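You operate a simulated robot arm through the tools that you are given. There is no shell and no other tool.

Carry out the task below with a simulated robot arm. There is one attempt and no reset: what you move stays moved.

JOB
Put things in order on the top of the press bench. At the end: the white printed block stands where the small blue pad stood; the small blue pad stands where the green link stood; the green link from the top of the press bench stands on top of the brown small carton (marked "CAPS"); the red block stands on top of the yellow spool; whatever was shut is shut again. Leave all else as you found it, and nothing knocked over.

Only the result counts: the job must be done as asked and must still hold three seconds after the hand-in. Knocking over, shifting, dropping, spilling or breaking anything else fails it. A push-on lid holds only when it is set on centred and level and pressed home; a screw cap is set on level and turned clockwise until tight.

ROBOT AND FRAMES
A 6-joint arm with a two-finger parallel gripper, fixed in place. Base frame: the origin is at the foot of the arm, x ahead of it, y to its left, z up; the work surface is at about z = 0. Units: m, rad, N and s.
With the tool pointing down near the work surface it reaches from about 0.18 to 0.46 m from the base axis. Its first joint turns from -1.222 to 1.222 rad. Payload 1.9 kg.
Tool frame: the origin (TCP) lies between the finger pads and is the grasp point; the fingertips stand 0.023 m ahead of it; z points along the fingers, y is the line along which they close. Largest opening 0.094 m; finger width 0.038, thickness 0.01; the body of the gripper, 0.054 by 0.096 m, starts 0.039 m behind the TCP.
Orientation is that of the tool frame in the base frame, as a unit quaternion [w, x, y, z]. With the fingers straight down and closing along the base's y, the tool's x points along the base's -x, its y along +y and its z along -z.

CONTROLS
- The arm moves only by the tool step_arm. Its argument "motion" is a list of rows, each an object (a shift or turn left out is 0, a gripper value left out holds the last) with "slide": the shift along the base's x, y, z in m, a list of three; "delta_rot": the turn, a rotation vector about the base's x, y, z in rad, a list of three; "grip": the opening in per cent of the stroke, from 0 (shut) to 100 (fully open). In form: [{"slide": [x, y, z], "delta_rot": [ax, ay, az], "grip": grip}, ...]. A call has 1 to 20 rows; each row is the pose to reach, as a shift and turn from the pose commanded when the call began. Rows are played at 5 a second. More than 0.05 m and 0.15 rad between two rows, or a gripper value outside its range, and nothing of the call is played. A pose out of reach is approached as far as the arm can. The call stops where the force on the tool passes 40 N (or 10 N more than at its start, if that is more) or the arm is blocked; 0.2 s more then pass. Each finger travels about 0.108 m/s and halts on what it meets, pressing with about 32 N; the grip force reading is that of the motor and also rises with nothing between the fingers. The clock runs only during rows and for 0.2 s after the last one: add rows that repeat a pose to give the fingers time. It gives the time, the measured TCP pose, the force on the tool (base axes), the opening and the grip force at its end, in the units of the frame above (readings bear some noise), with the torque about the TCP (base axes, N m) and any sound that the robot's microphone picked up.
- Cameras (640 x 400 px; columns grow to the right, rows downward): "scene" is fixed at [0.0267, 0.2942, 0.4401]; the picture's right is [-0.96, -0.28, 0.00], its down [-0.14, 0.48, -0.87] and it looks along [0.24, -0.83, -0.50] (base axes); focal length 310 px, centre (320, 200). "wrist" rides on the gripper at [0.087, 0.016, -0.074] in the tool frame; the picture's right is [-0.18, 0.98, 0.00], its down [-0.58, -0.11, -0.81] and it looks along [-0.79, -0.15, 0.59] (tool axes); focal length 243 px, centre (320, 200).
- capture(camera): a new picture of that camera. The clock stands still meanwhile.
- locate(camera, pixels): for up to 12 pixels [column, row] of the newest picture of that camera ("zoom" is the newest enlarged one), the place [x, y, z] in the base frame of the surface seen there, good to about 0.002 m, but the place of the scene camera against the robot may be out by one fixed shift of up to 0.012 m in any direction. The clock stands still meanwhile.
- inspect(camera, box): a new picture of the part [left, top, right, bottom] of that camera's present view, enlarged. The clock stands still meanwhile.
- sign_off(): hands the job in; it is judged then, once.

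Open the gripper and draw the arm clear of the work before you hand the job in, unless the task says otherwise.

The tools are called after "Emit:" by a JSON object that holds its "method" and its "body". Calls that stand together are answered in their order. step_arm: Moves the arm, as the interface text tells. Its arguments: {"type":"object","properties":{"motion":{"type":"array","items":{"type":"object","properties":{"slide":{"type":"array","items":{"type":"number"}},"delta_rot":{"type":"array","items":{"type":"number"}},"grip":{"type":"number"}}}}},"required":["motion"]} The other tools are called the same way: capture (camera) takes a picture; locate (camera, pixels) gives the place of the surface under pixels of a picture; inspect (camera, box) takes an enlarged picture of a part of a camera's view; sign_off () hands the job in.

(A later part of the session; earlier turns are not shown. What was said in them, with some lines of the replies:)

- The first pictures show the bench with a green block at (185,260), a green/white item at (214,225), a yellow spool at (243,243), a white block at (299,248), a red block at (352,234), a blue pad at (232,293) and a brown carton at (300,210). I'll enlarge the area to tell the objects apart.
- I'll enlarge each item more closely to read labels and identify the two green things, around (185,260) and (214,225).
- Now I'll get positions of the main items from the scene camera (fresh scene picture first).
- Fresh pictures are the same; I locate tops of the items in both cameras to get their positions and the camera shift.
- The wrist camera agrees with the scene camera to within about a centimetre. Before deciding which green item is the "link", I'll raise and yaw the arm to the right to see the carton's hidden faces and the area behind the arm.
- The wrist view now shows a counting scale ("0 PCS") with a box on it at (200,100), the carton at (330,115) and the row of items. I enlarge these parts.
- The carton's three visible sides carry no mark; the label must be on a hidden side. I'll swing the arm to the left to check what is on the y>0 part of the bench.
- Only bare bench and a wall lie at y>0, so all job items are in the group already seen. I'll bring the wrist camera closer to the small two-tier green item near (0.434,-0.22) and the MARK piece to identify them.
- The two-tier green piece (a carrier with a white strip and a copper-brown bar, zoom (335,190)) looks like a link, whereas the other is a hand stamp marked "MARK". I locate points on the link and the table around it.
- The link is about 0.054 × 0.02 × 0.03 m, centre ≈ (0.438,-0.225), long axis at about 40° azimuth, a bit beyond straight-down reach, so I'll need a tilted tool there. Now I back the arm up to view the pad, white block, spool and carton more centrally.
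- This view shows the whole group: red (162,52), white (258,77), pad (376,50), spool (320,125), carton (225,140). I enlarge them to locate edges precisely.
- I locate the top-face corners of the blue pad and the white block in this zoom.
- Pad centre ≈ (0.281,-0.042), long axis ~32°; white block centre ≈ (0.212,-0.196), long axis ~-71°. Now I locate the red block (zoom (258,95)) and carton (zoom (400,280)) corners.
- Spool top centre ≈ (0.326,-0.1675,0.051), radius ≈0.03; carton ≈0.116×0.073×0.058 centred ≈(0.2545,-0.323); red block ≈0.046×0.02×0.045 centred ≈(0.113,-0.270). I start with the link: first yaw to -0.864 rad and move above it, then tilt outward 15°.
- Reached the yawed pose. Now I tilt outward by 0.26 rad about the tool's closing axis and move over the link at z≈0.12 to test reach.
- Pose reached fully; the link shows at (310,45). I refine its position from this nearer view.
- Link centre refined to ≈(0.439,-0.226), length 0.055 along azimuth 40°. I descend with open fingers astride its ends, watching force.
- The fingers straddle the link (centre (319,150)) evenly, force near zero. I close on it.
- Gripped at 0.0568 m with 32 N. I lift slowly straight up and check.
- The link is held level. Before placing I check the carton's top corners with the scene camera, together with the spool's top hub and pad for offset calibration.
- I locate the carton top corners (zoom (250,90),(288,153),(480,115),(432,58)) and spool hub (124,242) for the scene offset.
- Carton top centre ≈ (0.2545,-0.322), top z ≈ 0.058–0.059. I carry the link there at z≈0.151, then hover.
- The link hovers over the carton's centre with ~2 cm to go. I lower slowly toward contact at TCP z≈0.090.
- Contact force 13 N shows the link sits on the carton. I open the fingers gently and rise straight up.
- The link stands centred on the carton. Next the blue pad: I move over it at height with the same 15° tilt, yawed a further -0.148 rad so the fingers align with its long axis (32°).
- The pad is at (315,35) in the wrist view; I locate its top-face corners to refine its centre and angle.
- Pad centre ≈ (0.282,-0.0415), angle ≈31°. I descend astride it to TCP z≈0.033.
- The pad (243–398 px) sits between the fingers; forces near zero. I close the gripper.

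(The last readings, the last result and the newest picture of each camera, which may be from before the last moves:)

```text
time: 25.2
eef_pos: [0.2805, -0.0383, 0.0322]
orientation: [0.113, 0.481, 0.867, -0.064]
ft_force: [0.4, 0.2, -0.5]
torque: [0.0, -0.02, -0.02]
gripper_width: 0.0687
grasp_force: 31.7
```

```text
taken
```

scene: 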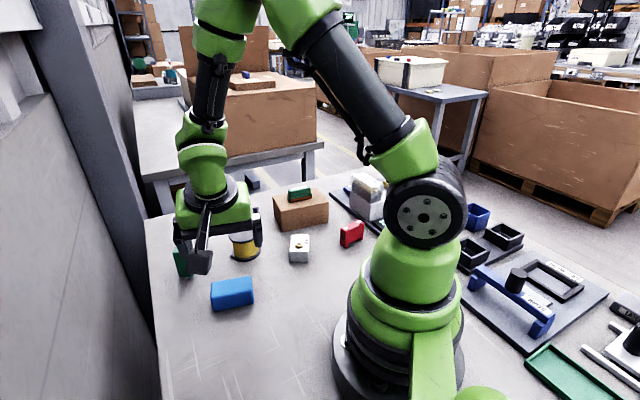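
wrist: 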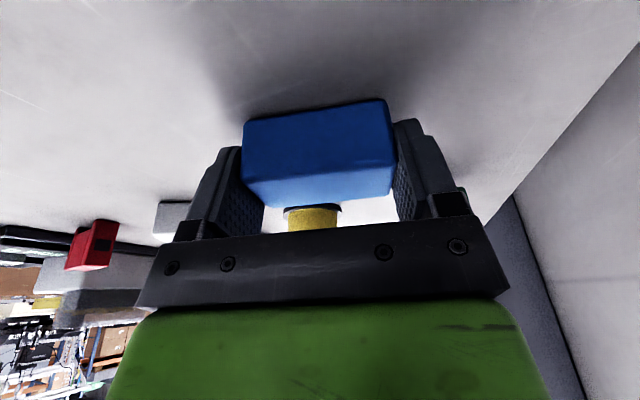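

Gripped at 0.0687 m. I lift and carry the pad over to the link's old spot, yawing back +0.148 rad.

Emit:
{"method": "step_arm", "body": {"motion": [{"slide": [0, 0, 0.015]}, {"slide": [0, 0, 0.045]}, {"slide": [0, 0, 0.085]}, {"slide": [0, 0, 0.12]}, {"slide": [0.022, -0.026, 0.12], "delta_rot": [0, 0, 0.02]}, {"slide": [0.045, -0.053, 0.12], "delta_rot": [0, 0, 0.05]}, {"slide": [0.07, -0.082, 0.12], "delta_rot": [0, 0, 0.08]}, {"slide": [0.095, -0.112, 0.12], "delta_rot": [0, 0, 0.11]}, {"slide": [0.12, -0.142, 0.12], "delta_rot": [0, 0, 0.13]}, {"slide": [0.142, -0.168, 0.12], "delta_rot": [0, 0, 0.148]}, {"slide": [0.1567, -0.1848, 0.12], "delta_rot": [0, 0, 0.148]}, {"slide": [0.1567, -0.1848, 0.12], "delta_rot": [0, 0, 0.148]}]}}

Emit:
{"method": "capture", "body": {"camera": "wrist"}}

Emit:
{"method": "capture", "body": {"camera": "scene"}}

```text
time: 27.8
eef_pos: [0.4367, -0.2232, 0.1532]
orientation: [0.118, 0.416, 0.9, -0.055]
ft_force: [0.2, 0.5, -0.3]
torque: [0.02, -0.03, 0.01]
gripper_width: 0.0689
grasp_force: 32.4
```

```text
taken
```

wrist: 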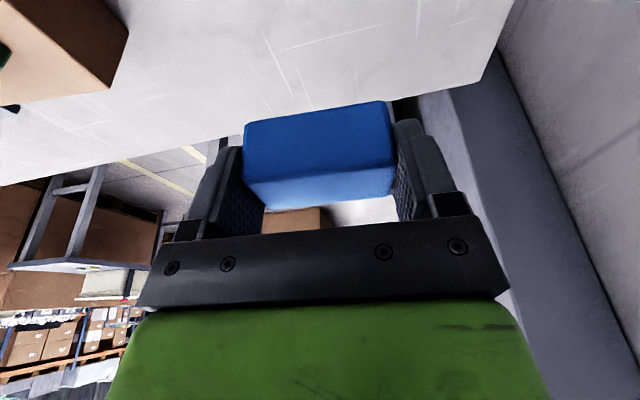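

```text
taken
```

scene: 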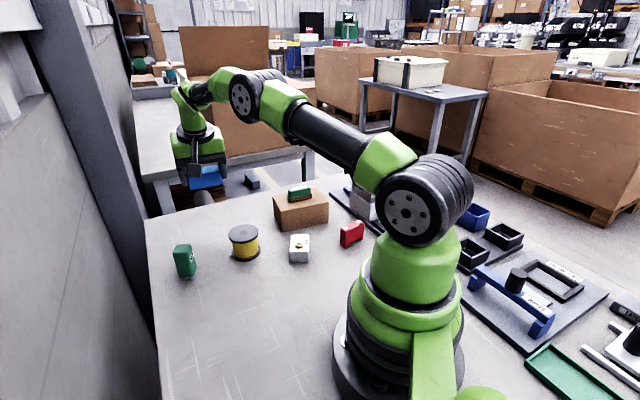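

I check where the pad sits in the grip by locating points on its near face and top edge.

Emit:
{"method": "locate", "body": {"camera": "wrist", "pixels": [[247, 183], [394, 170], [246, 128], [386, 106], [320, 150], [320, 177], [265, 205], [390, 194], [320, 190]]}}

```text
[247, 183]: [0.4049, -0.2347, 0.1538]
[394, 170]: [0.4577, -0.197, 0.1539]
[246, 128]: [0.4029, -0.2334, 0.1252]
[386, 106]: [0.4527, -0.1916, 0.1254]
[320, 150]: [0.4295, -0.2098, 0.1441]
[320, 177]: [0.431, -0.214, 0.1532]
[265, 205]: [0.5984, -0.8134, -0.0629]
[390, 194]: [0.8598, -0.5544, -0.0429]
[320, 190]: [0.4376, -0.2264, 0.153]
```

The pad is centred within ~1 mm of the link's old centre. I lower it, slowing near contact.

Emit:
{"method": "step_arm", "body": {"motion": [{"slide": [0, 0, -0.04]}, {"slide": [0, 0, -0.075]}, {"slide": [0, 0, -0.095]}, {"slide": [0, 0, -0.108]}, {"slide": [0, 0, -0.114]}, {"slide": [0, 0, -0.118]}, {"slide": [0, 0, -0.1195]}, {"slide": [0, 0, -0.1195]}]}}

Emit:
{"method": "inspect", "body": {"camera": "scene", "box": [140, 170, 300, 290]}}

```text
time: 29.6
eef_pos: [0.4379, -0.2232, 0.0327]
orientation: [0.118, 0.415, 0.9, -0.055]
ft_force: [0.4, 0.4, -0.2]
torque: [0.0, 0.0, -0.01]
gripper_width: 0.0688
grasp_force: 32.7
```

```text
3.33 times, centred on (220, 230) of scene
```

zoom: 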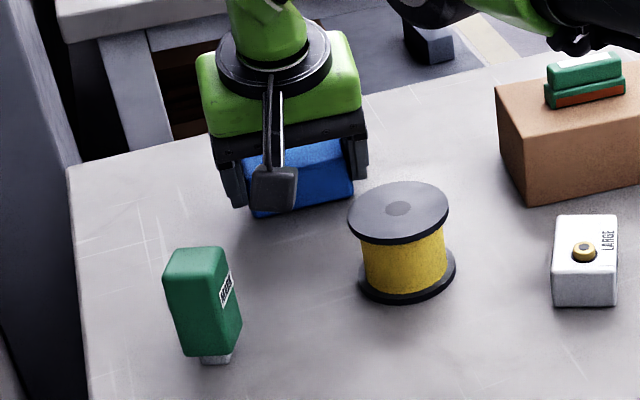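

No contact force yet. I lower a further 1–2 mm to touch the bench.

Emit:
{"method": "step_arm", "body": {"motion": [{"slide": [0, 0, -0.0007]}, {"slide": [0, 0, -0.0013]}, {"slide": [0, 0, -0.0013]}]}}

```text
time: 30.4
eef_pos: [0.4372, -0.2233, 0.0319]
orientation: [0.119, 0.416, 0.9, -0.055]
ft_force: [-1.1, 0.9, 2.5]
torque: [0.09, -0.04, 0.01]
gripper_width: 0.0685
grasp_force: 31.5
```

Light contact (2.5 N). I release gently and rise straight up.

Emit:
{"method": "step_arm", "body": {"motion": [{"grip": 75}, {"grip": 79}, {"grip": 84}, {"grip": 90}, {"grip": 90}, {"slide": [0, 0, 0.02], "grip": 90}, {"slide": [0, 0, 0.05], "grip": 90}, {"slide": [0, 0, 0.09], "grip": 90}, {"slide": [0, 0, 0.13], "grip": 90}, {"slide": [0, 0, 0.15], "grip": 90}, {"slide": [0, 0, 0.15], "grip": 90}]}}

Emit:
{"method": "capture", "body": {"camera": "wrist"}}

Emit:
{"method": "capture", "body": {"camera": "scene"}}

```text
time: 32.8
eef_pos: [0.4369, -0.222, 0.1822]
orientation: [0.119, 0.415, 0.9, -0.055]
ft_force: [-1.1, -0.1, -0.3]
torque: [0.03, 0.0, 0.02]
gripper_width: 0.0847
grasp_force: 0.1
```

```text
taken
```

wrist: 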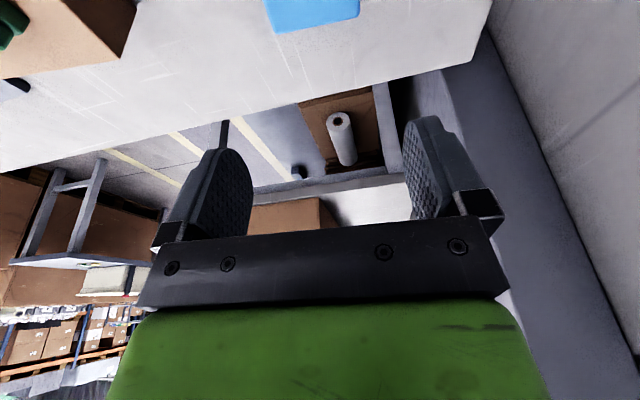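

```text
taken
```

scene: 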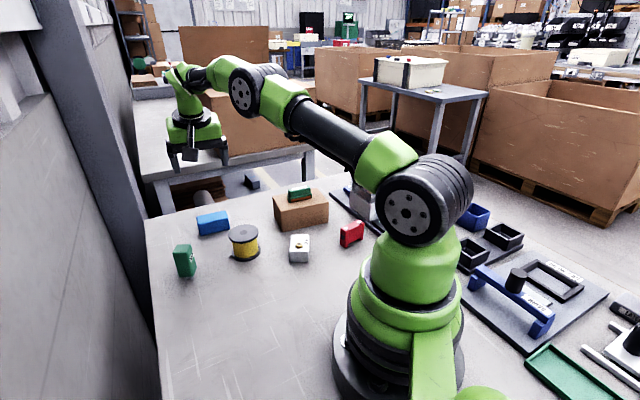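

The pad now stands at the link's old place at (212,222). Next I remove the tilt while backing away at height.

Emit:
{"method": "step_arm", "body": {"motion": [{"slide": [-0.034, 0.011, 0.005], "delta_rot": [0.05, 0.0425, 0], "grip": 75}, {"slide": [-0.068, 0.022, 0.01], "delta_rot": [0.1, 0.085, 0], "grip": 75}, {"slide": [-0.102, 0.033, 0.018], "delta_rot": [0.15, 0.1275, 0], "grip": 75}, {"slide": [-0.137, 0.043, 0.018], "delta_rot": [0.199, 0.17, 0], "grip": 75}, {"slide": [-0.137, 0.043, 0.018], "delta_rot": [0.199, 0.17, 0], "grip": 75}]}}

```text
time: 34.0
eef_pos: [0.2998, -0.1809, 0.2004]
orientation: [0.0, 0.419, 0.908, 0.0]
ft_force: [0.0, 0.2, 0.4]
torque: [0.0, 0.01, -0.01]
gripper_width: 0.0705
grasp_force: 0.1
```

Tool is vertical again. I move over the white block with yaw -1.239 rad so the fingers close across its short side, hovering at z≈0.16.

Emit:
{"method": "step_arm", "body": {"motion": [{"slide": [-0.03, -0.005, -0.01], "delta_rot": [0, 0, -0.12]}, {"slide": [-0.06, -0.01, -0.02], "delta_rot": [0, 0, -0.25]}, {"slide": [-0.0872, -0.0157, -0.04], "delta_rot": [0, 0, -0.375]}, {"slide": [-0.0872, -0.0157, -0.04], "delta_rot": [0, 0, -0.375]}, {"slide": [-0.0872, -0.0157, -0.04], "delta_rot": [0, 0, -0.375]}]}}

Emit:
{"method": "capture", "body": {"camera": "wrist"}}

Emit:
{"method": "inspect", "body": {"camera": "wrist", "box": [220, 0, 420, 125]}}

```text
time: 35.2
eef_pos: [0.2121, -0.1956, 0.1592]
orientation: [0.0, 0.581, 0.814, 0.0]
ft_force: [0.5, -0.3, 0.2]
torque: [0.03, 0.0, 0.02]
gripper_width: 0.0706
grasp_force: 0.0
```

```text
taken
```

wrist: 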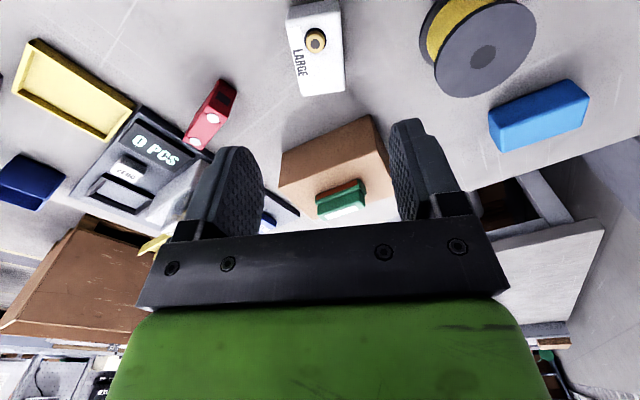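

```text
3.20 times, centred on (320, 62) of wrist
```

zoom: 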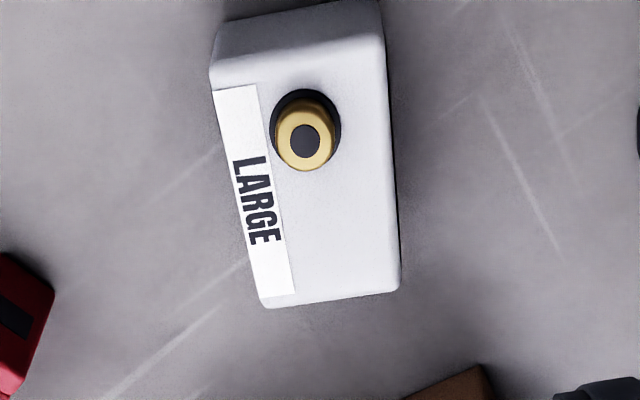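

I locate the white block's top corners, (214,85), (383,42), (397,288), (266,303) in the zoom.

Emit:
{"method": "locate", "body": {"camera": "zoom", "pixels": [[216, 90], [380, 48], [395, 285], [269, 300], [305, 140], [222, 40], [340, 200], [388, 160], [240, 200], [330, 297]]}}

```text
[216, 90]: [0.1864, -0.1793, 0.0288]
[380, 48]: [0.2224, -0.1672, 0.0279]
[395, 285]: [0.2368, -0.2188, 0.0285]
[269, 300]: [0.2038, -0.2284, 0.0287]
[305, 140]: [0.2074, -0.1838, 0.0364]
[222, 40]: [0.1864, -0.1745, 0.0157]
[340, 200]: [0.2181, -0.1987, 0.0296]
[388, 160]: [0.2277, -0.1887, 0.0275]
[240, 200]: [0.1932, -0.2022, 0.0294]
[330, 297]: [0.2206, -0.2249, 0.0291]
```

White block centre ≈ (0.2124,-0.197), short axis ≈17.5°. I descend astride it with a small yaw correction to TCP z≈0.027.

Emit:
{"method": "step_arm", "body": {"motion": [{"slide": [0, -0.001, -0.04], "delta_rot": [0, 0, -0.026]}, {"slide": [0, -0.001, -0.08], "delta_rot": [0, 0, -0.026]}, {"slide": [0, -0.001, -0.105], "delta_rot": [0, 0, -0.026]}, {"slide": [0, -0.001, -0.12], "delta_rot": [0, 0, -0.026]}, {"slide": [0, -0.001, -0.129], "delta_rot": [0, 0, -0.026]}, {"slide": [0, -0.001, -0.133], "delta_rot": [0, 0, -0.026]}, {"slide": [0, -0.001, -0.133], "delta_rot": [0, 0, -0.026]}]}}

Emit:
{"method": "capture", "body": {"camera": "wrist"}}

Emit:
{"method": "inspect", "body": {"camera": "scene", "box": [220, 180, 380, 300]}}

```text
time: 36.8
eef_pos: [0.2129, -0.1967, 0.0274]
orientation: [0.0, 0.591, 0.807, 0.0]
ft_force: [-0.7, 0.0, -0.3]
torque: [-0.03, -0.01, 0.01]
gripper_width: 0.0708
grasp_force: 0.0
```

```text
taken
```

wrist: 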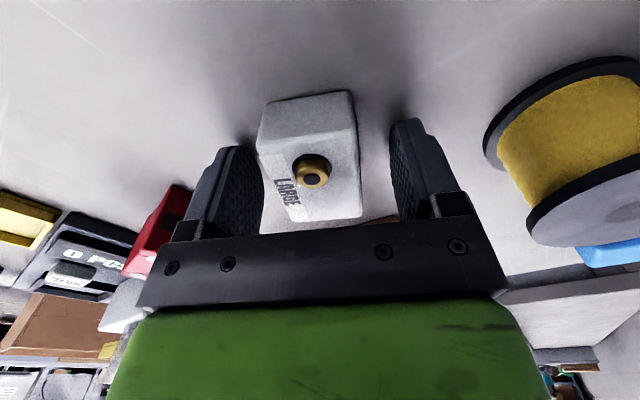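

```text
3.33 times, centred on (300, 240) of scene
```

zoom: 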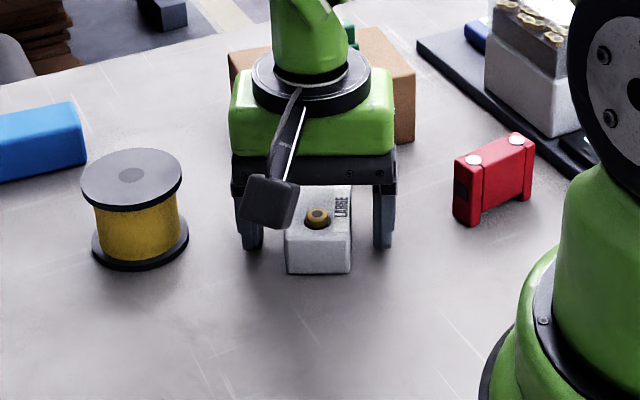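

The block looks nearer the left finger. I locate its side edges and the fingers before closing.

Emit:
{"method": "locate", "body": {"camera": "wrist", "pixels": [[270, 185], [358, 170], [262, 130], [350, 105], [300, 218], [358, 212], [256, 180], [400, 165], [310, 178], [282, 210]]}}

```text
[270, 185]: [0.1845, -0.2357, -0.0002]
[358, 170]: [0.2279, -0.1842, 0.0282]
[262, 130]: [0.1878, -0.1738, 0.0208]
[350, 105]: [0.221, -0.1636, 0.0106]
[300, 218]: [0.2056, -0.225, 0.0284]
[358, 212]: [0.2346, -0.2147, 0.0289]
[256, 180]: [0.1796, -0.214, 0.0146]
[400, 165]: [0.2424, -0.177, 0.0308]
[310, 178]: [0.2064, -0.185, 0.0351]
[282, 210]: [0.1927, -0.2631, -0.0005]
```

The numbers show the block spans symmetrically about the TCP (within 1 mm). I close the gripper.

Emit:
{"method": "step_arm", "body": {"motion": [{"grip": 55}, {"grip": 40}, {"grip": 25}, {"grip": 20}, {"grip": 20}]}}

Emit:
{"method": "capture", "body": {"camera": "wrist"}}

```text
time: 38.0
eef_pos: [0.2127, -0.1967, 0.0273]
orientation: [0.0, 0.59, 0.807, 0.0]
ft_force: [0.2, 0.4, 0.8]
torque: [0.0, 0.01, -0.01]
gripper_width: 0.0395
grasp_force: 31.9
```

```text
taken
```

wrist: 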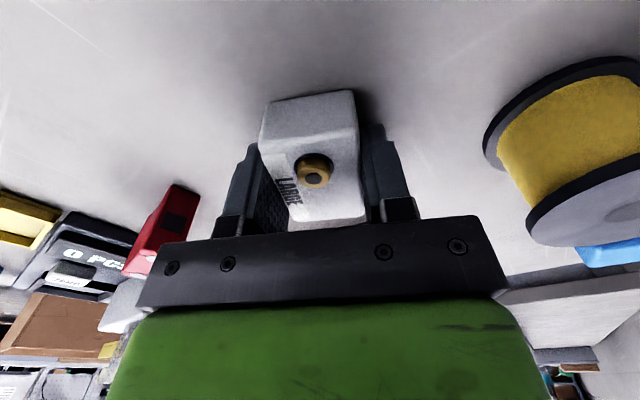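

Gripped at 0.0395 m, centred. I lift it and carry it to the pad's old spot, turning +1.815 rad on the way so its long side lies as the pad's did.

Emit:
{"method": "step_arm", "body": {"motion": [{"slide": [0, 0, 0.015]}, {"slide": [0, 0, 0.045]}, {"slide": [0, 0, 0.085]}, {"slide": [0, 0, 0.12]}, {"slide": [0.005, 0.0111, 0.12], "delta_rot": [0, 0, 0.13]}, {"slide": [0.0099, 0.0222, 0.12], "delta_rot": [0, 0, 0.26]}, {"slide": [0.0149, 0.0333, 0.12], "delta_rot": [0, 0, 0.39]}, {"slide": [0.0199, 0.0444, 0.12], "delta_rot": [0, 0, 0.52]}, {"slide": [0.0248, 0.0555, 0.12], "delta_rot": [0, 0, 0.65]}, {"slide": [0.0298, 0.0666, 0.12], "delta_rot": [0, 0, 0.78]}, {"slide": [0.0348, 0.0777, 0.12], "delta_rot": [0, 0, 0.91]}, {"slide": [0.0397, 0.0888, 0.12], "delta_rot": [0, 0, 1.04]}, {"slide": [0.0447, 0.0999, 0.12], "delta_rot": [0, 0, 1.17]}, {"slide": [0.0497, 0.111, 0.12], "delta_rot": [0, 0, 1.3]}, {"slide": [0.0546, 0.1221, 0.12], "delta_rot": [0, 0, 1.43]}, {"slide": [0.0596, 0.1332, 0.12], "delta_rot": [0, 0, 1.56]}, {"slide": [0.0646, 0.1443, 0.12], "delta_rot": [0, 0, 1.69]}, {"slide": [0.0695, 0.1555, 0.12], "delta_rot": [0, 0, 1.815]}, {"slide": [0.0695, 0.1555, 0.12], "delta_rot": [0, 0, 1.815]}]}}

Emit:
{"method": "capture", "body": {"camera": "wrist"}}

Emit:
{"method": "capture", "body": {"camera": "scene"}}

```text
time: 42.0
eef_pos: [0.2826, -0.0414, 0.147]
orientation: [0.0, -0.272, 0.962, 0.001]
ft_force: [0.7, -0.5, -0.7]
torque: [-0.05, 0.01, -0.06]
gripper_width: 0.0394
grasp_force: 32.0
```

```text
taken
```

wrist: 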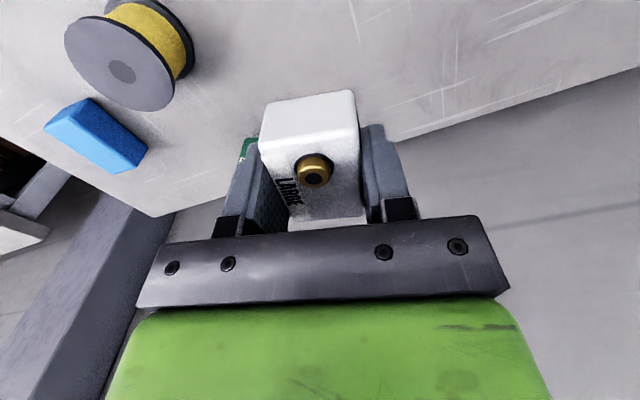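

```text
taken
```

scene: 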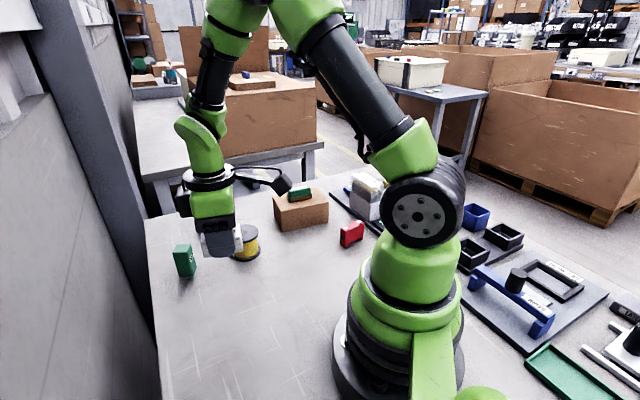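

Pose reached with the block held. I lower it towards the bench at the pad's old place.

Emit:
{"method": "step_arm", "body": {"motion": [{"slide": [0, 0, -0.04]}, {"slide": [0, 0, -0.075]}, {"slide": [0, 0, -0.097]}, {"slide": [0, 0, -0.109]}, {"slide": [0, 0, -0.115]}, {"slide": [0, 0, -0.118]}, {"slide": [0, 0, -0.1195]}, {"slide": [0, 0, -0.1205]}, {"slide": [0, 0, -0.1205]}]}}

Emit:
{"method": "inspect", "body": {"camera": "scene", "box": [140, 190, 320, 325]}}

```text
time: 44.0
eef_pos: [0.2824, -0.0414, 0.0262]
orientation: [0.0, -0.271, 0.963, 0.0]
ft_force: [-1.6, 0.3, 4.8]
torque: [0.06, 0.0, 0.02]
gripper_width: 0.0393
grasp_force: 31.7
```

```text
2.96 times, centred on (230, 258) of scene
```

zoom: 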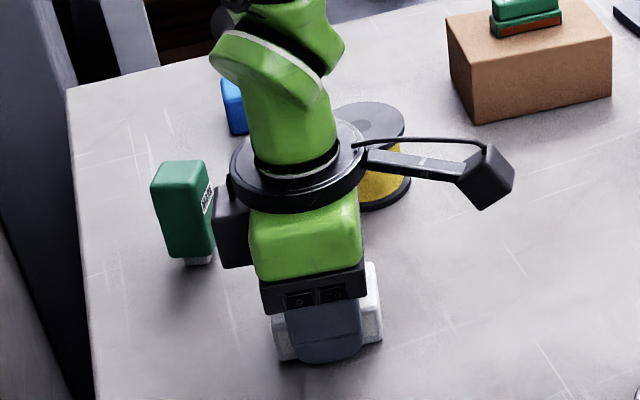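

Contact at 4.8 N: the block stands on the bench. I open and rise straight up.

Emit:
{"method": "step_arm", "body": {"motion": [{"grip": 45}, {"grip": 50}, {"grip": 56}, {"grip": 62}, {"grip": 62}, {"slide": [0, 0, 0.02], "grip": 62}, {"slide": [0, 0, 0.05], "grip": 62}, {"slide": [0, 0, 0.09], "grip": 62}, {"slide": [0, 0, 0.13], "grip": 62}, {"slide": [0, 0, 0.17], "grip": 62}, {"slide": [0, 0, 0.17], "grip": 62}]}}

Emit:
{"method": "capture", "body": {"camera": "wrist"}}

Emit:
{"method": "capture", "body": {"camera": "scene"}}

```text
time: 46.4
eef_pos: [0.2826, -0.0416, 0.1958]
orientation: [0.0, -0.271, 0.963, 0.0]
ft_force: [0.3, 0.9, 0.1]
torque: [0.02, 0.0, -0.01]
gripper_width: 0.0582
grasp_force: 0.0
```

```text
taken
```

wrist: 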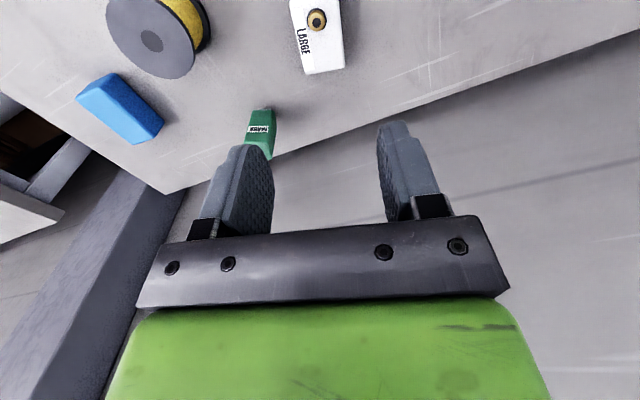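

```text
taken
```

scene: 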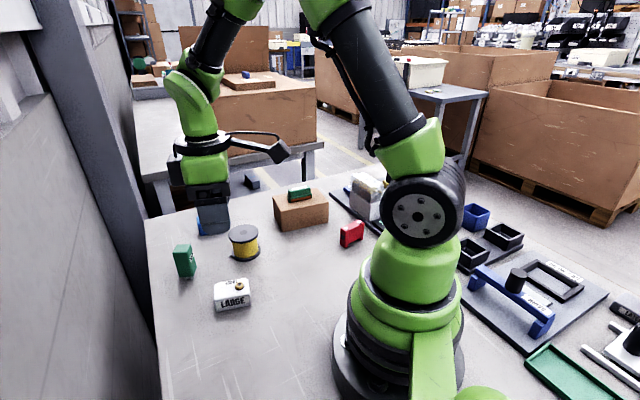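

The white block stands where the pad was (232,293). Next the red block: I move to a viewing pose toward it, yawing -1.65 rad.

Emit:
{"method": "step_arm", "body": {"motion": [{"slide": [-0.0127, -0.0107, 0.01], "delta_rot": [0, 0, -0.1375]}, {"slide": [-0.0254, -0.0214, 0.02], "delta_rot": [0, 0, -0.275]}, {"slide": [-0.0381, -0.0321, 0.03], "delta_rot": [0, 0, -0.4125]}, {"slide": [-0.0509, -0.0428, 0.04], "delta_rot": [0, 0, -0.55]}, {"slide": [-0.0636, -0.0535, 0.054], "delta_rot": [0, 0, -0.6875]}, {"slide": [-0.0763, -0.0642, 0.054], "delta_rot": [0, 0, -0.825]}, {"slide": [-0.089, -0.0749, 0.054], "delta_rot": [0, 0, -0.9625]}, {"slide": [-0.1017, -0.0856, 0.054], "delta_rot": [0, 0, -1.1]}, {"slide": [-0.1145, -0.0963, 0.054], "delta_rot": [0, 0, -1.2375]}, {"slide": [-0.1272, -0.107, 0.054], "delta_rot": [0, 0, -1.375]}, {"slide": [-0.1399, -0.1177, 0.054], "delta_rot": [0, 0, -1.5125]}, {"slide": [-0.1526, -0.1284, 0.054], "delta_rot": [0, 0, -1.65]}, {"slide": [-0.1526, -0.1284, 0.054], "delta_rot": [0, 0, -1.65]}]}}

Emit:
{"method": "capture", "body": {"camera": "wrist"}}

Emit:
{"method": "inspect", "body": {"camera": "wrist", "box": [200, 20, 400, 145]}}

```text
time: 49.2
eef_pos: [0.1293, -0.169, 0.2493]
orientation: [0.002, 0.524, 0.852, -0.001]
ft_force: [-0.1, -0.3, -1.3]
torque: [0.02, 0.04, 0.03]
gripper_width: 0.0581
grasp_force: 0.1
```

```text
taken
```

wrist: 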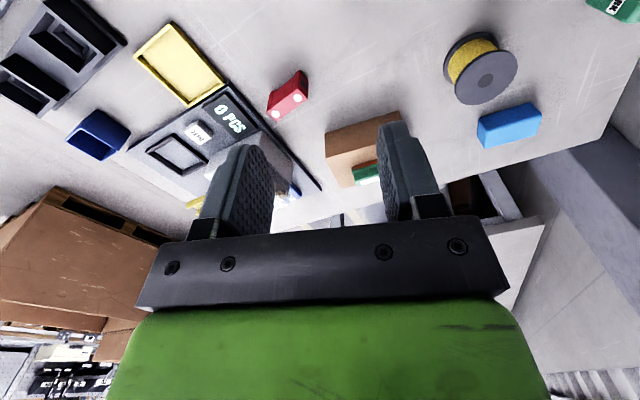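

```text
3.20 times, centred on (300, 82) of wrist
```

zoom: 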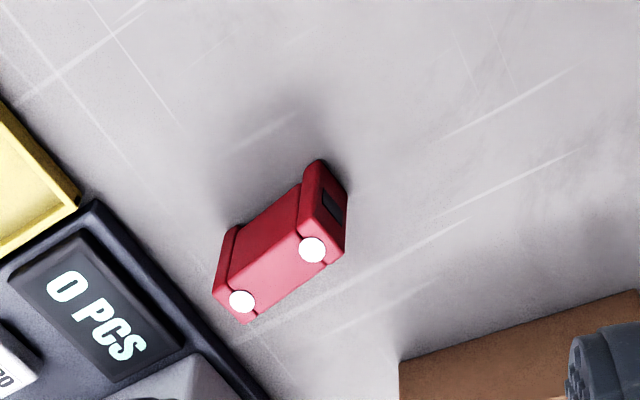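

I locate the red block's top features, and the nearby scale plate and box edges to judge clearance.

Emit:
{"method": "locate", "body": {"camera": "zoom", "pixels": [[241, 301], [312, 249], [215, 291], [246, 321], [343, 252], [302, 238], [322, 163], [347, 190], [234, 228], [255, 275], [200, 315], [150, 390]]}}

Emit:
{"method": "locate", "body": {"camera": "wrist", "pixels": [[262, 137], [255, 125], [240, 140], [280, 140], [300, 165], [232, 85], [218, 100], [290, 170], [270, 150]]}}

```text
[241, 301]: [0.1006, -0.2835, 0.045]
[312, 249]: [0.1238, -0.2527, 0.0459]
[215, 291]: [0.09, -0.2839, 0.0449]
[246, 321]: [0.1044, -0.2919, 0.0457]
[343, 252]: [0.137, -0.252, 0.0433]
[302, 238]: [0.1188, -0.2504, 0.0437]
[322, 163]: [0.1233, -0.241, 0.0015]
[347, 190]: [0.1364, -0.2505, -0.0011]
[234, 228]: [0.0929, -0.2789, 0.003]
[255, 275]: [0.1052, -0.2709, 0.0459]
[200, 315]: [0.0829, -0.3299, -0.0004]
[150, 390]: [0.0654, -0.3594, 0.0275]
```

```text
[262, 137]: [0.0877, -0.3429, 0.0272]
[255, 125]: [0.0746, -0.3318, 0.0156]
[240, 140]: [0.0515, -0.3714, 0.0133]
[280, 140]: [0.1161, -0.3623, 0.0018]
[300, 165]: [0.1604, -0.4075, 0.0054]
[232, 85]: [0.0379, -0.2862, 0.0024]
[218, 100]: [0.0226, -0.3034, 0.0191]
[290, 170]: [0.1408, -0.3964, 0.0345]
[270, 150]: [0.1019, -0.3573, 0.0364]
```

Red block centre ≈ (0.1135,-0.2675), long axis ≈52°, with clear room on both broad sides. I move over it, yawing -1.134 rad so the fingers close across its thin side, hovering at z≈0.15.

Emit:
{"method": "step_arm", "body": {"motion": [{"slide": [-0.002, -0.011, 0.0], "delta_rot": [0, 0, -0.126]}, {"slide": [-0.004, -0.022, 0.0], "delta_rot": [0, 0, -0.252]}, {"slide": [-0.006, -0.033, 0.0], "delta_rot": [0, 0, -0.378]}, {"slide": [-0.008, -0.044, -0.01], "delta_rot": [0, 0, -0.504]}, {"slide": [-0.01, -0.055, -0.02], "delta_rot": [0, 0, -0.63]}, {"slide": [-0.012, -0.066, -0.04], "delta_rot": [0, 0, -0.756]}, {"slide": [-0.014, -0.077, -0.06], "delta_rot": [0, 0, -0.882]}, {"slide": [-0.015, -0.088, -0.08], "delta_rot": [0, 0, -1.008]}, {"slide": [-0.016, -0.0976, -0.1], "delta_rot": [0, 0, -1.134]}, {"slide": [-0.016, -0.0976, -0.1], "delta_rot": [0, 0, -1.134]}]}}

Emit:
{"method": "capture", "body": {"camera": "wrist"}}

Emit:
{"method": "capture", "body": {"camera": "scene"}}

```text
time: 51.4
eef_pos: [0.1132, -0.2673, 0.1511]
orientation: [0.001, 0.899, 0.438, 0.001]
ft_force: [-0.2, 0.2, 0.1]
torque: [0.0, -0.03, 0.02]
gripper_width: 0.0584
grasp_force: 0.0
```

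```text
taken
```

wrist: 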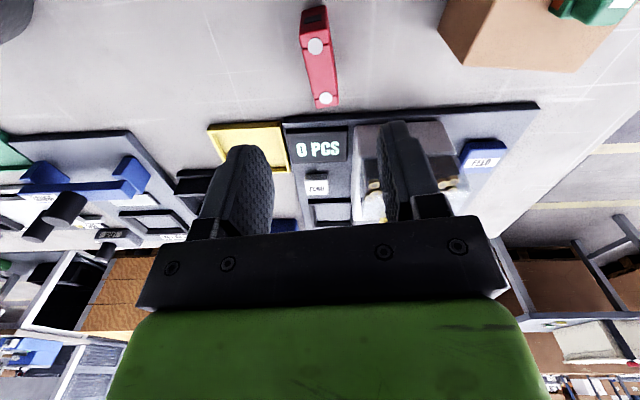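

```text
taken
```

scene: 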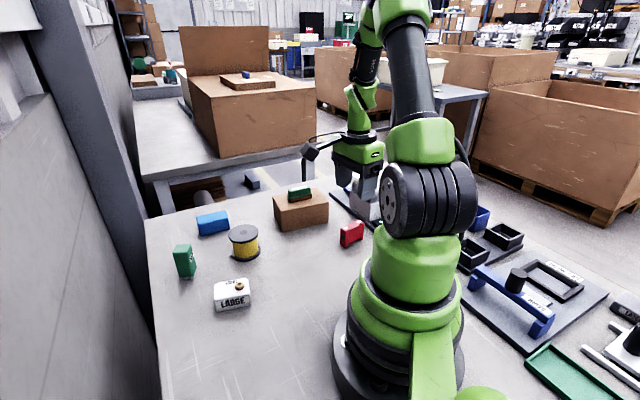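

Pose reached. The red block is at (320,57) in the wrist view; I enlarge and locate its top for centring.

Emit:
{"method": "inspect", "body": {"camera": "wrist", "box": [240, 0, 400, 115]}}

Emit:
{"method": "locate", "body": {"camera": "wrist", "pixels": [[315, 47], [325, 98], [305, 40], [329, 38], [315, 106], [337, 103], [310, 75], [333, 75], [303, 12], [327, 10], [336, 70], [320, 70]]}}

```text
3.48 times, centred on (320, 58) of wrist
```

zoom: 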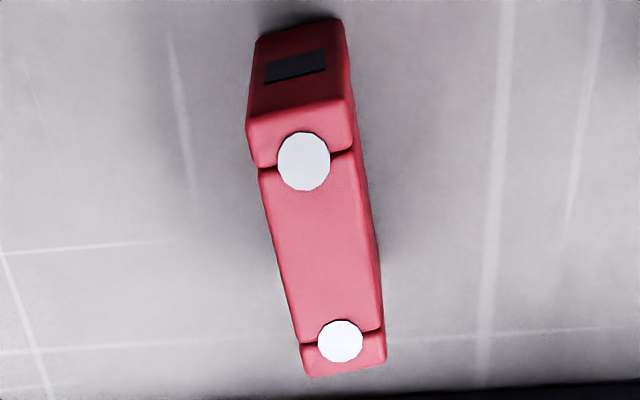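

```text
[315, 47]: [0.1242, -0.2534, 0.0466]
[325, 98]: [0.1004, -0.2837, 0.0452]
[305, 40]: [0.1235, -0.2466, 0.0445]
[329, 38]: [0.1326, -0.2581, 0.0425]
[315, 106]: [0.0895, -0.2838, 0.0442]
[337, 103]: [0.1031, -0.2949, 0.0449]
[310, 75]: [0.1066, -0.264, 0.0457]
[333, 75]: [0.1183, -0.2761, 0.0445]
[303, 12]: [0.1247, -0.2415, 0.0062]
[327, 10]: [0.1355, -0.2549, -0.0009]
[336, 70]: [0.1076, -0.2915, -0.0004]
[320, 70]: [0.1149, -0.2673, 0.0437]
```

Red centre refined to ≈(0.1128,-0.2698). I descend astride it to TCP z≈0.034.

Emit:
{"method": "step_arm", "body": {"motion": [{"slide": [-0.0006, -0.0023, -0.03]}, {"slide": [-0.0006, -0.0023, -0.06]}, {"slide": [-0.0006, -0.0023, -0.085]}, {"slide": [-0.0006, -0.0023, -0.1]}, {"slide": [-0.0006, -0.0023, -0.111]}, {"slide": [-0.0006, -0.0023, -0.1167]}, {"slide": [-0.0006, -0.0023, -0.1167]}]}}

Emit:
{"method": "capture", "body": {"camera": "wrist"}}

Emit:
{"method": "inspect", "body": {"camera": "scene", "box": [280, 160, 420, 265]}}

```text
time: 53.0
eef_pos: [0.1127, -0.2691, 0.0335]
orientation: [0.0, 0.899, 0.438, -0.001]
ft_force: [-0.3, -0.5, -0.1]
torque: [0.01, 0.0, 0.0]
gripper_width: 0.0583
grasp_force: 0.1
```

```text
taken
```

wrist: 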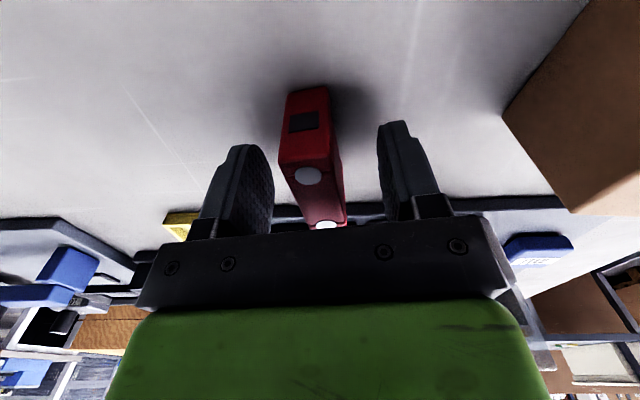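

```text
3.81 times, centred on (350, 212) of scene
```

zoom: 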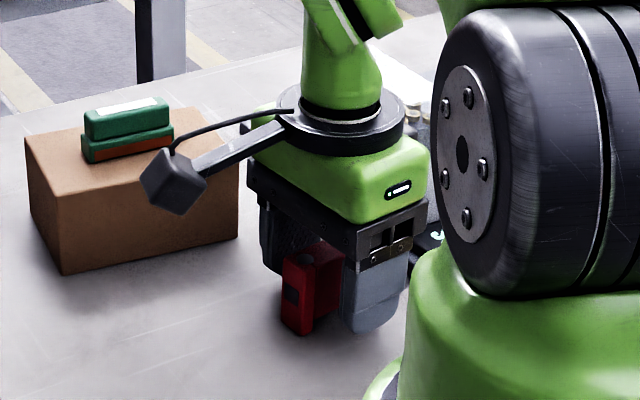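

The red block stands between the fingers without contact. I close the gripper.

Emit:
{"method": "step_arm", "body": {"motion": [{"grip": 45}, {"grip": 30}, {"grip": 15}, {"grip": 5}, {"grip": 5}, {"grip": 5}]}}

Emit:
{"method": "capture", "body": {"camera": "wrist"}}

```text
time: 54.4
eef_pos: [0.112, -0.2702, 0.0325]
orientation: [0.0, 0.899, 0.438, 0.0]
ft_force: [0.3, -0.6, -0.5]
torque: [-0.03, 0.0, 0.03]
gripper_width: 0.019
grasp_force: 31.9
```

```text
taken
```

wrist: 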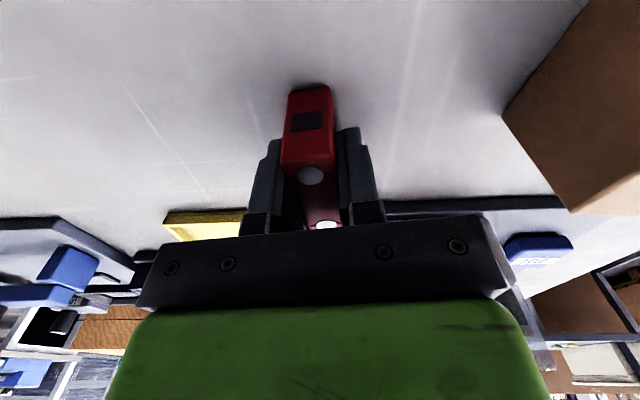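

Held at 0.019 m. I lift to z≈0.18 and carry it over the spool, yawing back +1.134 rad.

Emit:
{"method": "step_arm", "body": {"motion": [{"slide": [0, 0, 0.015]}, {"slide": [0, 0, 0.05]}, {"slide": [0, 0, 0.09]}, {"slide": [0, 0, 0.125]}, {"slide": [0, 0, 0.146]}, {"slide": [0.0237, 0.0114, 0.146], "delta_rot": [0, 0, 0.126]}, {"slide": [0.0474, 0.0227, 0.146], "delta_rot": [0, 0, 0.252]}, {"slide": [0.0711, 0.0341, 0.146], "delta_rot": [0, 0, 0.378]}, {"slide": [0.0948, 0.0455, 0.146], "delta_rot": [0, 0, 0.504]}, {"slide": [0.1184, 0.0568, 0.146], "delta_rot": [0, 0, 0.63]}, {"slide": [0.1421, 0.0682, 0.146], "delta_rot": [0, 0, 0.756]}, {"slide": [0.1658, 0.0796, 0.146], "delta_rot": [0, 0, 0.882]}, {"slide": [0.1895, 0.0909, 0.146], "delta_rot": [0, 0, 1.008]}, {"slide": [0.2132, 0.1023, 0.146], "delta_rot": [0, 0, 1.134]}, {"slide": [0.2132, 0.1023, 0.146], "delta_rot": [0, 0, 1.134]}]}}

Emit:
{"method": "capture", "body": {"camera": "wrist"}}

Emit:
{"method": "capture", "body": {"camera": "scene"}}

```text
time: 57.6
eef_pos: [0.3264, -0.1686, 0.1807]
orientation: [0.0, 0.521, 0.853, 0.0]
ft_force: [0.0, 0.7, -0.7]
torque: [-0.02, -0.01, 0.01]
gripper_width: 0.019
grasp_force: 32.3
```

```text
taken
```

wrist: 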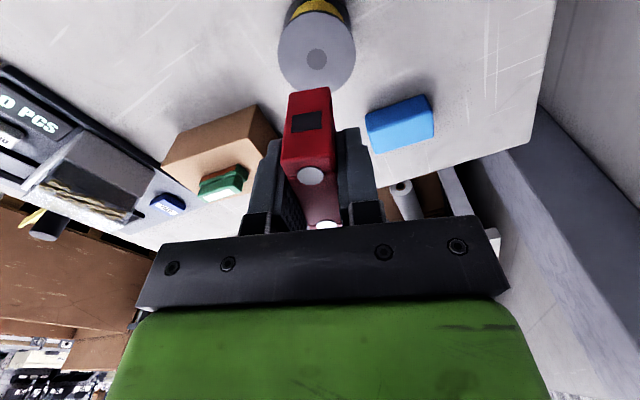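

```text
taken
```

scene: 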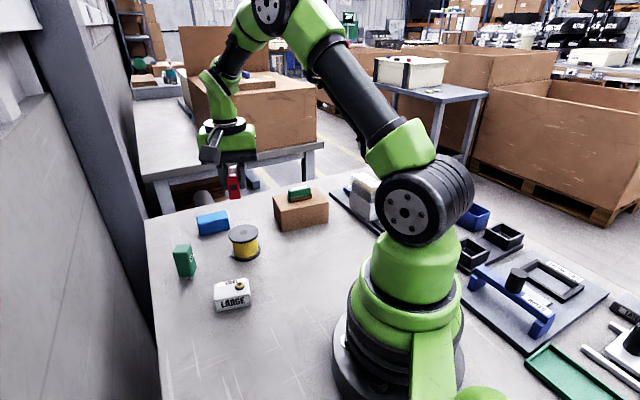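

I verify the spool centre (hub (316,58), rim points) and the held block's position in the newest wrist picture.

Emit:
{"method": "locate", "body": {"camera": "wrist", "pixels": [[316, 58], [280, 50], [354, 50], [300, 85], [340, 83], [310, 175], [290, 130], [330, 125], [283, 160], [334, 155], [330, 90], [292, 98]]}}

Emit:
{"method": "inspect", "body": {"camera": "wrist", "box": [240, 0, 400, 100]}}

```text
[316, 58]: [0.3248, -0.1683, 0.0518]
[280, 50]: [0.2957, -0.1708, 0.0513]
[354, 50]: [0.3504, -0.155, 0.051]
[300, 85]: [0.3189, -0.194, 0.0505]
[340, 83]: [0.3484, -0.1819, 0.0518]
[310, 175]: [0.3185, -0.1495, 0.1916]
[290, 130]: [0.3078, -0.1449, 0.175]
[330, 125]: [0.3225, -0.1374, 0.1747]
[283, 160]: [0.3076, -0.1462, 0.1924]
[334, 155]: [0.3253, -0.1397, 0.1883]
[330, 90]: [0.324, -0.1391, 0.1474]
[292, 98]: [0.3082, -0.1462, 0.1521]
```

```text
4.00 times, centred on (320, 50) of wrist
```

zoom: 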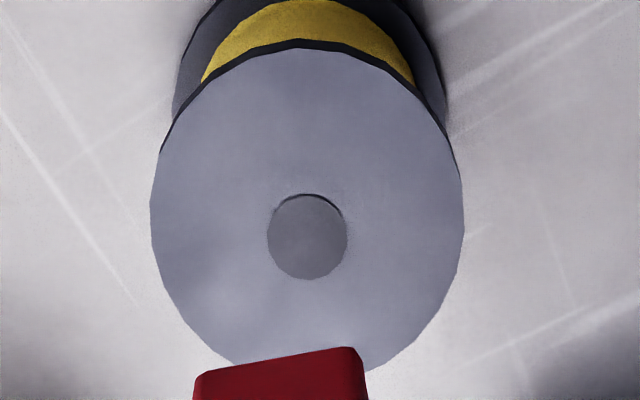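

Spool centre ≈ (0.3253,-0.168), block aligned over it within ~2 mm. I lower it toward the spool top (contact expected at TCP z≈0.0855).

Emit:
{"method": "step_arm", "body": {"motion": [{"slide": [0, -0.001, -0.03]}, {"slide": [0, -0.001, -0.06]}, {"slide": [0, -0.001, -0.077]}, {"slide": [0, -0.001, -0.086]}, {"slide": [0, -0.001, -0.091]}, {"slide": [0, -0.001, -0.0925]}, {"slide": [0, -0.001, -0.0925]}]}}

Emit:
{"method": "inspect", "body": {"camera": "scene", "box": [180, 180, 300, 270]}}

Emit:
{"method": "capture", "body": {"camera": "wrist"}}

```text
time: 59.2
eef_pos: [0.3259, -0.1689, 0.0878]
orientation: [0.0, 0.523, 0.853, 0.0]
ft_force: [0.9, -0.1, -0.1]
torque: [-0.01, -0.03, -0.04]
gripper_width: 0.0192
grasp_force: 31.9
```

```text
4.44 times, centred on (240, 225) of scene
```

zoom: 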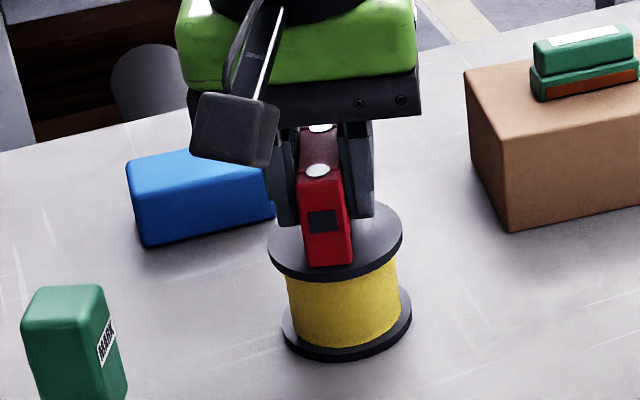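

```text
taken
```

wrist: 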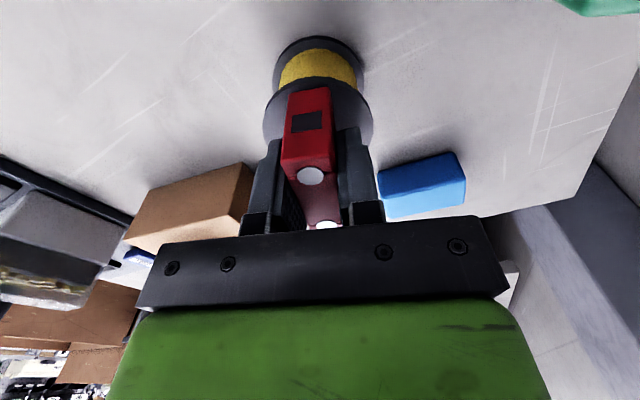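

It hovers ~2 mm over the flange, near end slightly closer to the rim than the far end. I shift ~1.8 mm along the block's length while lowering to contact.

Emit:
{"method": "step_arm", "body": {"motion": [{"slide": [0.0008, -0.0016, 0]}, {"slide": [0.0008, -0.0016, -0.001]}, {"slide": [0.0008, -0.0016, -0.002]}, {"slide": [0.0008, -0.0016, -0.0028]}, {"slide": [0.0008, -0.0016, -0.0028]}]}}

```text
time: 60.4
eef_pos: [0.3271, -0.1714, 0.084]
orientation: [0.001, 0.524, 0.852, 0.0]
ft_force: [-2.1, 3.3, 20.9]
torque: [0.04, 0.19, -0.04]
gripper_width: 0.0192
grasp_force: 32.0
```

Contact with 21 N. I back off about 1 mm to relax the load, then check force.

Emit:
{"method": "step_arm", "body": {"motion": [{"slide": [0, 0, 0.0005]}, {"slide": [0, 0, 0.0009]}, {"slide": [0, 0, 0.0009]}]}}

Emit:
{"method": "inspect", "body": {"camera": "scene", "box": [180, 180, 300, 270]}}

```text
time: 61.2
eef_pos: [0.3266, -0.171, 0.0842]
orientation: [0.001, 0.523, 0.853, 0.0]
ft_force: [1.6, -3.1, 9.4]
torque: [-0.21, -0.11, -0.02]
gripper_width: 0.0191
grasp_force: 32.2
```

```text
4.44 times, centred on (240, 225) of scene
```

zoom: 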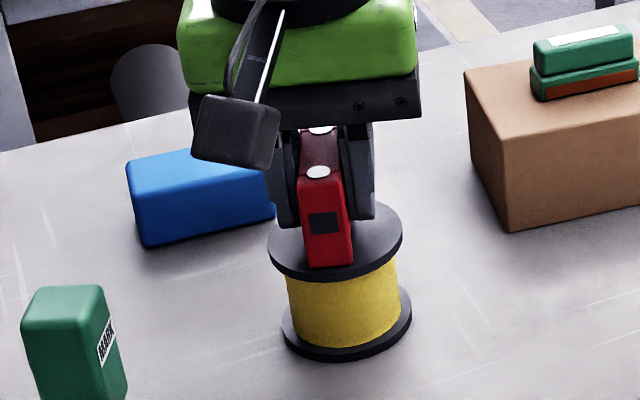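

Force is down to 9 N with the block resting on the flange. I open the fingers gently in small steps and check before rising.

Emit:
{"method": "step_arm", "body": {"motion": [{"grip": 22}, {"grip": 24}, {"grip": 27}, {"grip": 31}, {"grip": 36}, {"grip": 42}, {"grip": 42}]}}

Emit:
{"method": "inspect", "body": {"camera": "scene", "box": [180, 180, 300, 270]}}

Emit:
{"method": "capture", "body": {"camera": "wrist"}}

```text
time: 62.8
eef_pos: [0.3266, -0.17, 0.0851]
orientation: [0.0, 0.523, 0.852, 0.0]
ft_force: [0.4, 0.4, 0.3]
torque: [-0.02, -0.01, 0.05]
gripper_width: 0.0397
grasp_force: 0.1
```

```text
4.44 times, centred on (240, 225) of scene
```

zoom: 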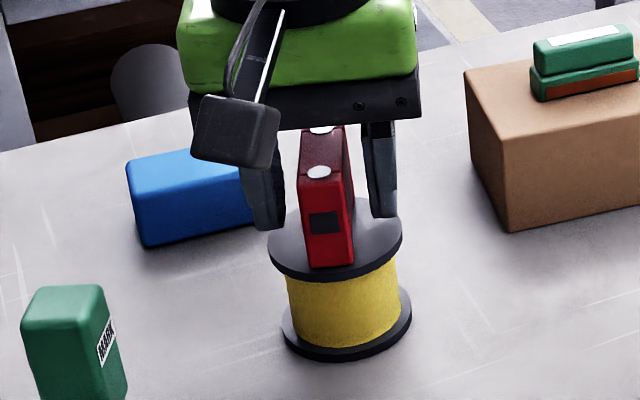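

```text
taken
```

wrist: 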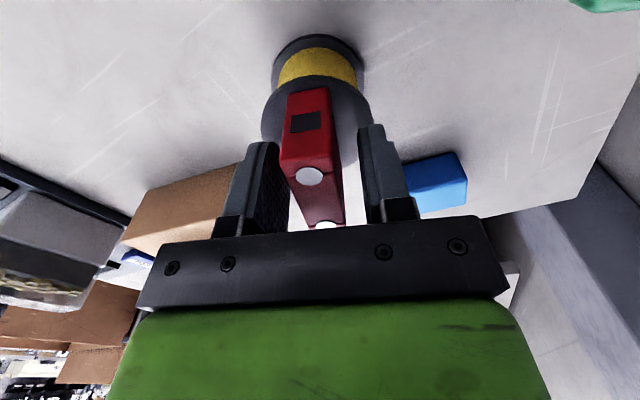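

The red block stands freely on the spool. I rise straight up and check.

Emit:
{"method": "step_arm", "body": {"motion": [{"slide": [0, 0, 0.015], "grip": 42}, {"slide": [0, 0, 0.035], "grip": 42}, {"slide": [0, 0, 0.065], "grip": 42}, {"slide": [0, 0, 0.1], "grip": 42}, {"slide": [0, 0, 0.14], "grip": 60}, {"slide": [-0.03, 0.015, 0.16], "grip": 80}, {"slide": [-0.07, 0.03, 0.17], "grip": 100}, {"slide": [-0.11, 0.05, 0.19], "grip": 100}, {"slide": [-0.13, 0.06, 0.2], "grip": 100}, {"slide": [-0.13, 0.06, 0.2], "grip": 100}]}}

Emit:
{"method": "capture", "body": {"camera": "scene"}}

Emit:
{"method": "capture", "body": {"camera": "wrist"}}

Emit:
{"method": "inspect", "body": {"camera": "scene", "box": [150, 180, 390, 330]}}

```text
time: 65.0
eef_pos: [0.1966, -0.1106, 0.2854]
orientation: [0.0, 0.523, 0.852, 0.0]
ft_force: [0.3, 0.7, 1.3]
torque: [-0.01, -0.04, -0.03]
gripper_width: 0.0941
grasp_force: 0.1
```

```text
taken
```

scene: 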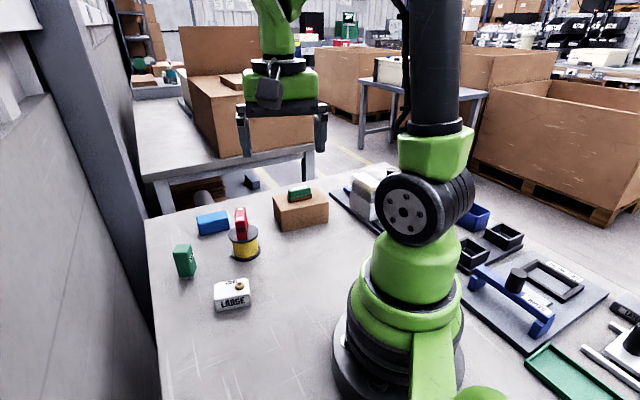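

```text
taken
```

wrist: 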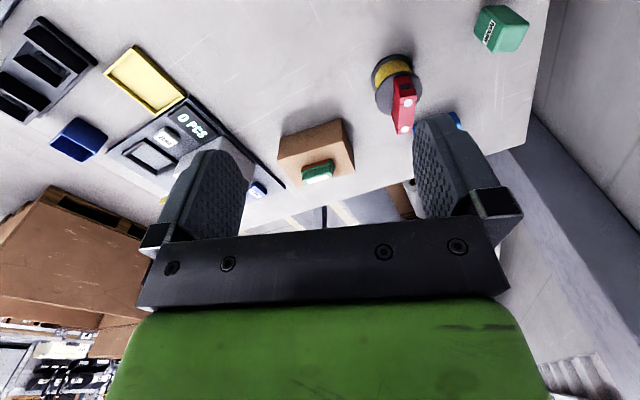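

```text
2.67 times, centred on (270, 255) of scene
```

zoom: 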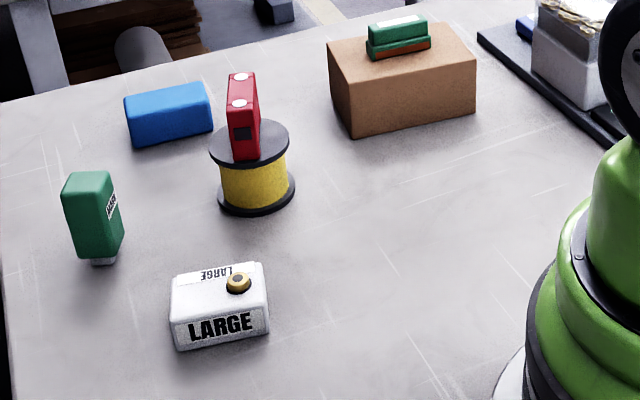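

All four moves look right: pad at (212,222), red on spool, link on carton, white at (232,294), nothing disturbed. I verify final positions by locating their tops before handing in.

Emit:
{"method": "locate", "body": {"camera": "zoom", "pixels": [[128, 100], [205, 85], [210, 108], [133, 123], [175, 298], [258, 267], [267, 293], [174, 322], [397, 27], [240, 76], [238, 104], [400, 60]]}}

Emit:
{"method": "inspect", "body": {"camera": "wrist", "box": [260, 30, 540, 205]}}

```text
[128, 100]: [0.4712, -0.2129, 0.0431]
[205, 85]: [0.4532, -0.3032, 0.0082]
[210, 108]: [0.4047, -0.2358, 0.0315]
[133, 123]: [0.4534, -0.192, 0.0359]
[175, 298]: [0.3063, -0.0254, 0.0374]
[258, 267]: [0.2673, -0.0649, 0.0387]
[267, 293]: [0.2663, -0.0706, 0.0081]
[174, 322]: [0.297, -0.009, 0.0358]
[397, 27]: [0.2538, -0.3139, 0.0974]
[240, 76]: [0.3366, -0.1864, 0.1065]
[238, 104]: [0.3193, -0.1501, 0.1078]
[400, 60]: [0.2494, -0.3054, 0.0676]
```

```text
2.29 times, centred on (400, 118) of wrist
```

zoom: 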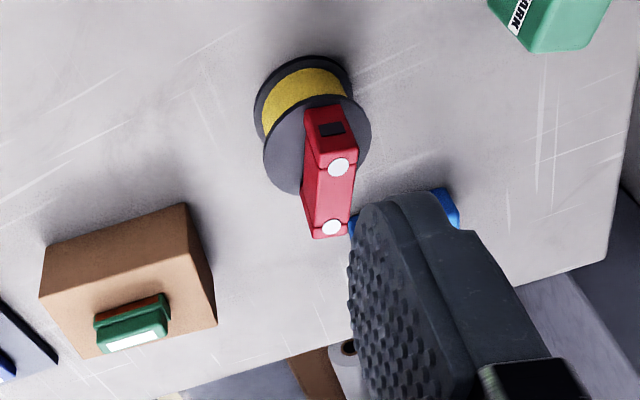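

The readings agree: red dots level at the same height and centred on the spool to ~2 mm, the pad centre ≈(0.440,-0.227), white and link in place, gripper open and clear at z≈0.285. I hand the job in.

Emit:
{"method": "sign_off", "body": {}}

```text
The job is handed in.
```

All four moves are done and the job is handed in. The last pictures before hand-in showed everything standing and nothing else on the bench disturbed. I have not seen the judging result.

- **Green link:** it stands near the centre of the brown carton's top. I took the two-tier green piece with the white strip to be the link, and left the green piece marked "MARK" alone.
- **Blue pad:** it stands where the link was, within about 2 mm, turned the same way.
- **White printed block:** it stands where the pad was, turned the same way.
- **Red block:** it stands upright on the yellow spool, centred to about 2 mm.

- **Carton mark not seen:** the sides I could see carry no print, so I never read "CAPS". It was the only brown carton on the bench.
- **Nothing opened:** I opened nothing, so there was nothing to shut again.

The gripper is open and the arm is clear of the work.
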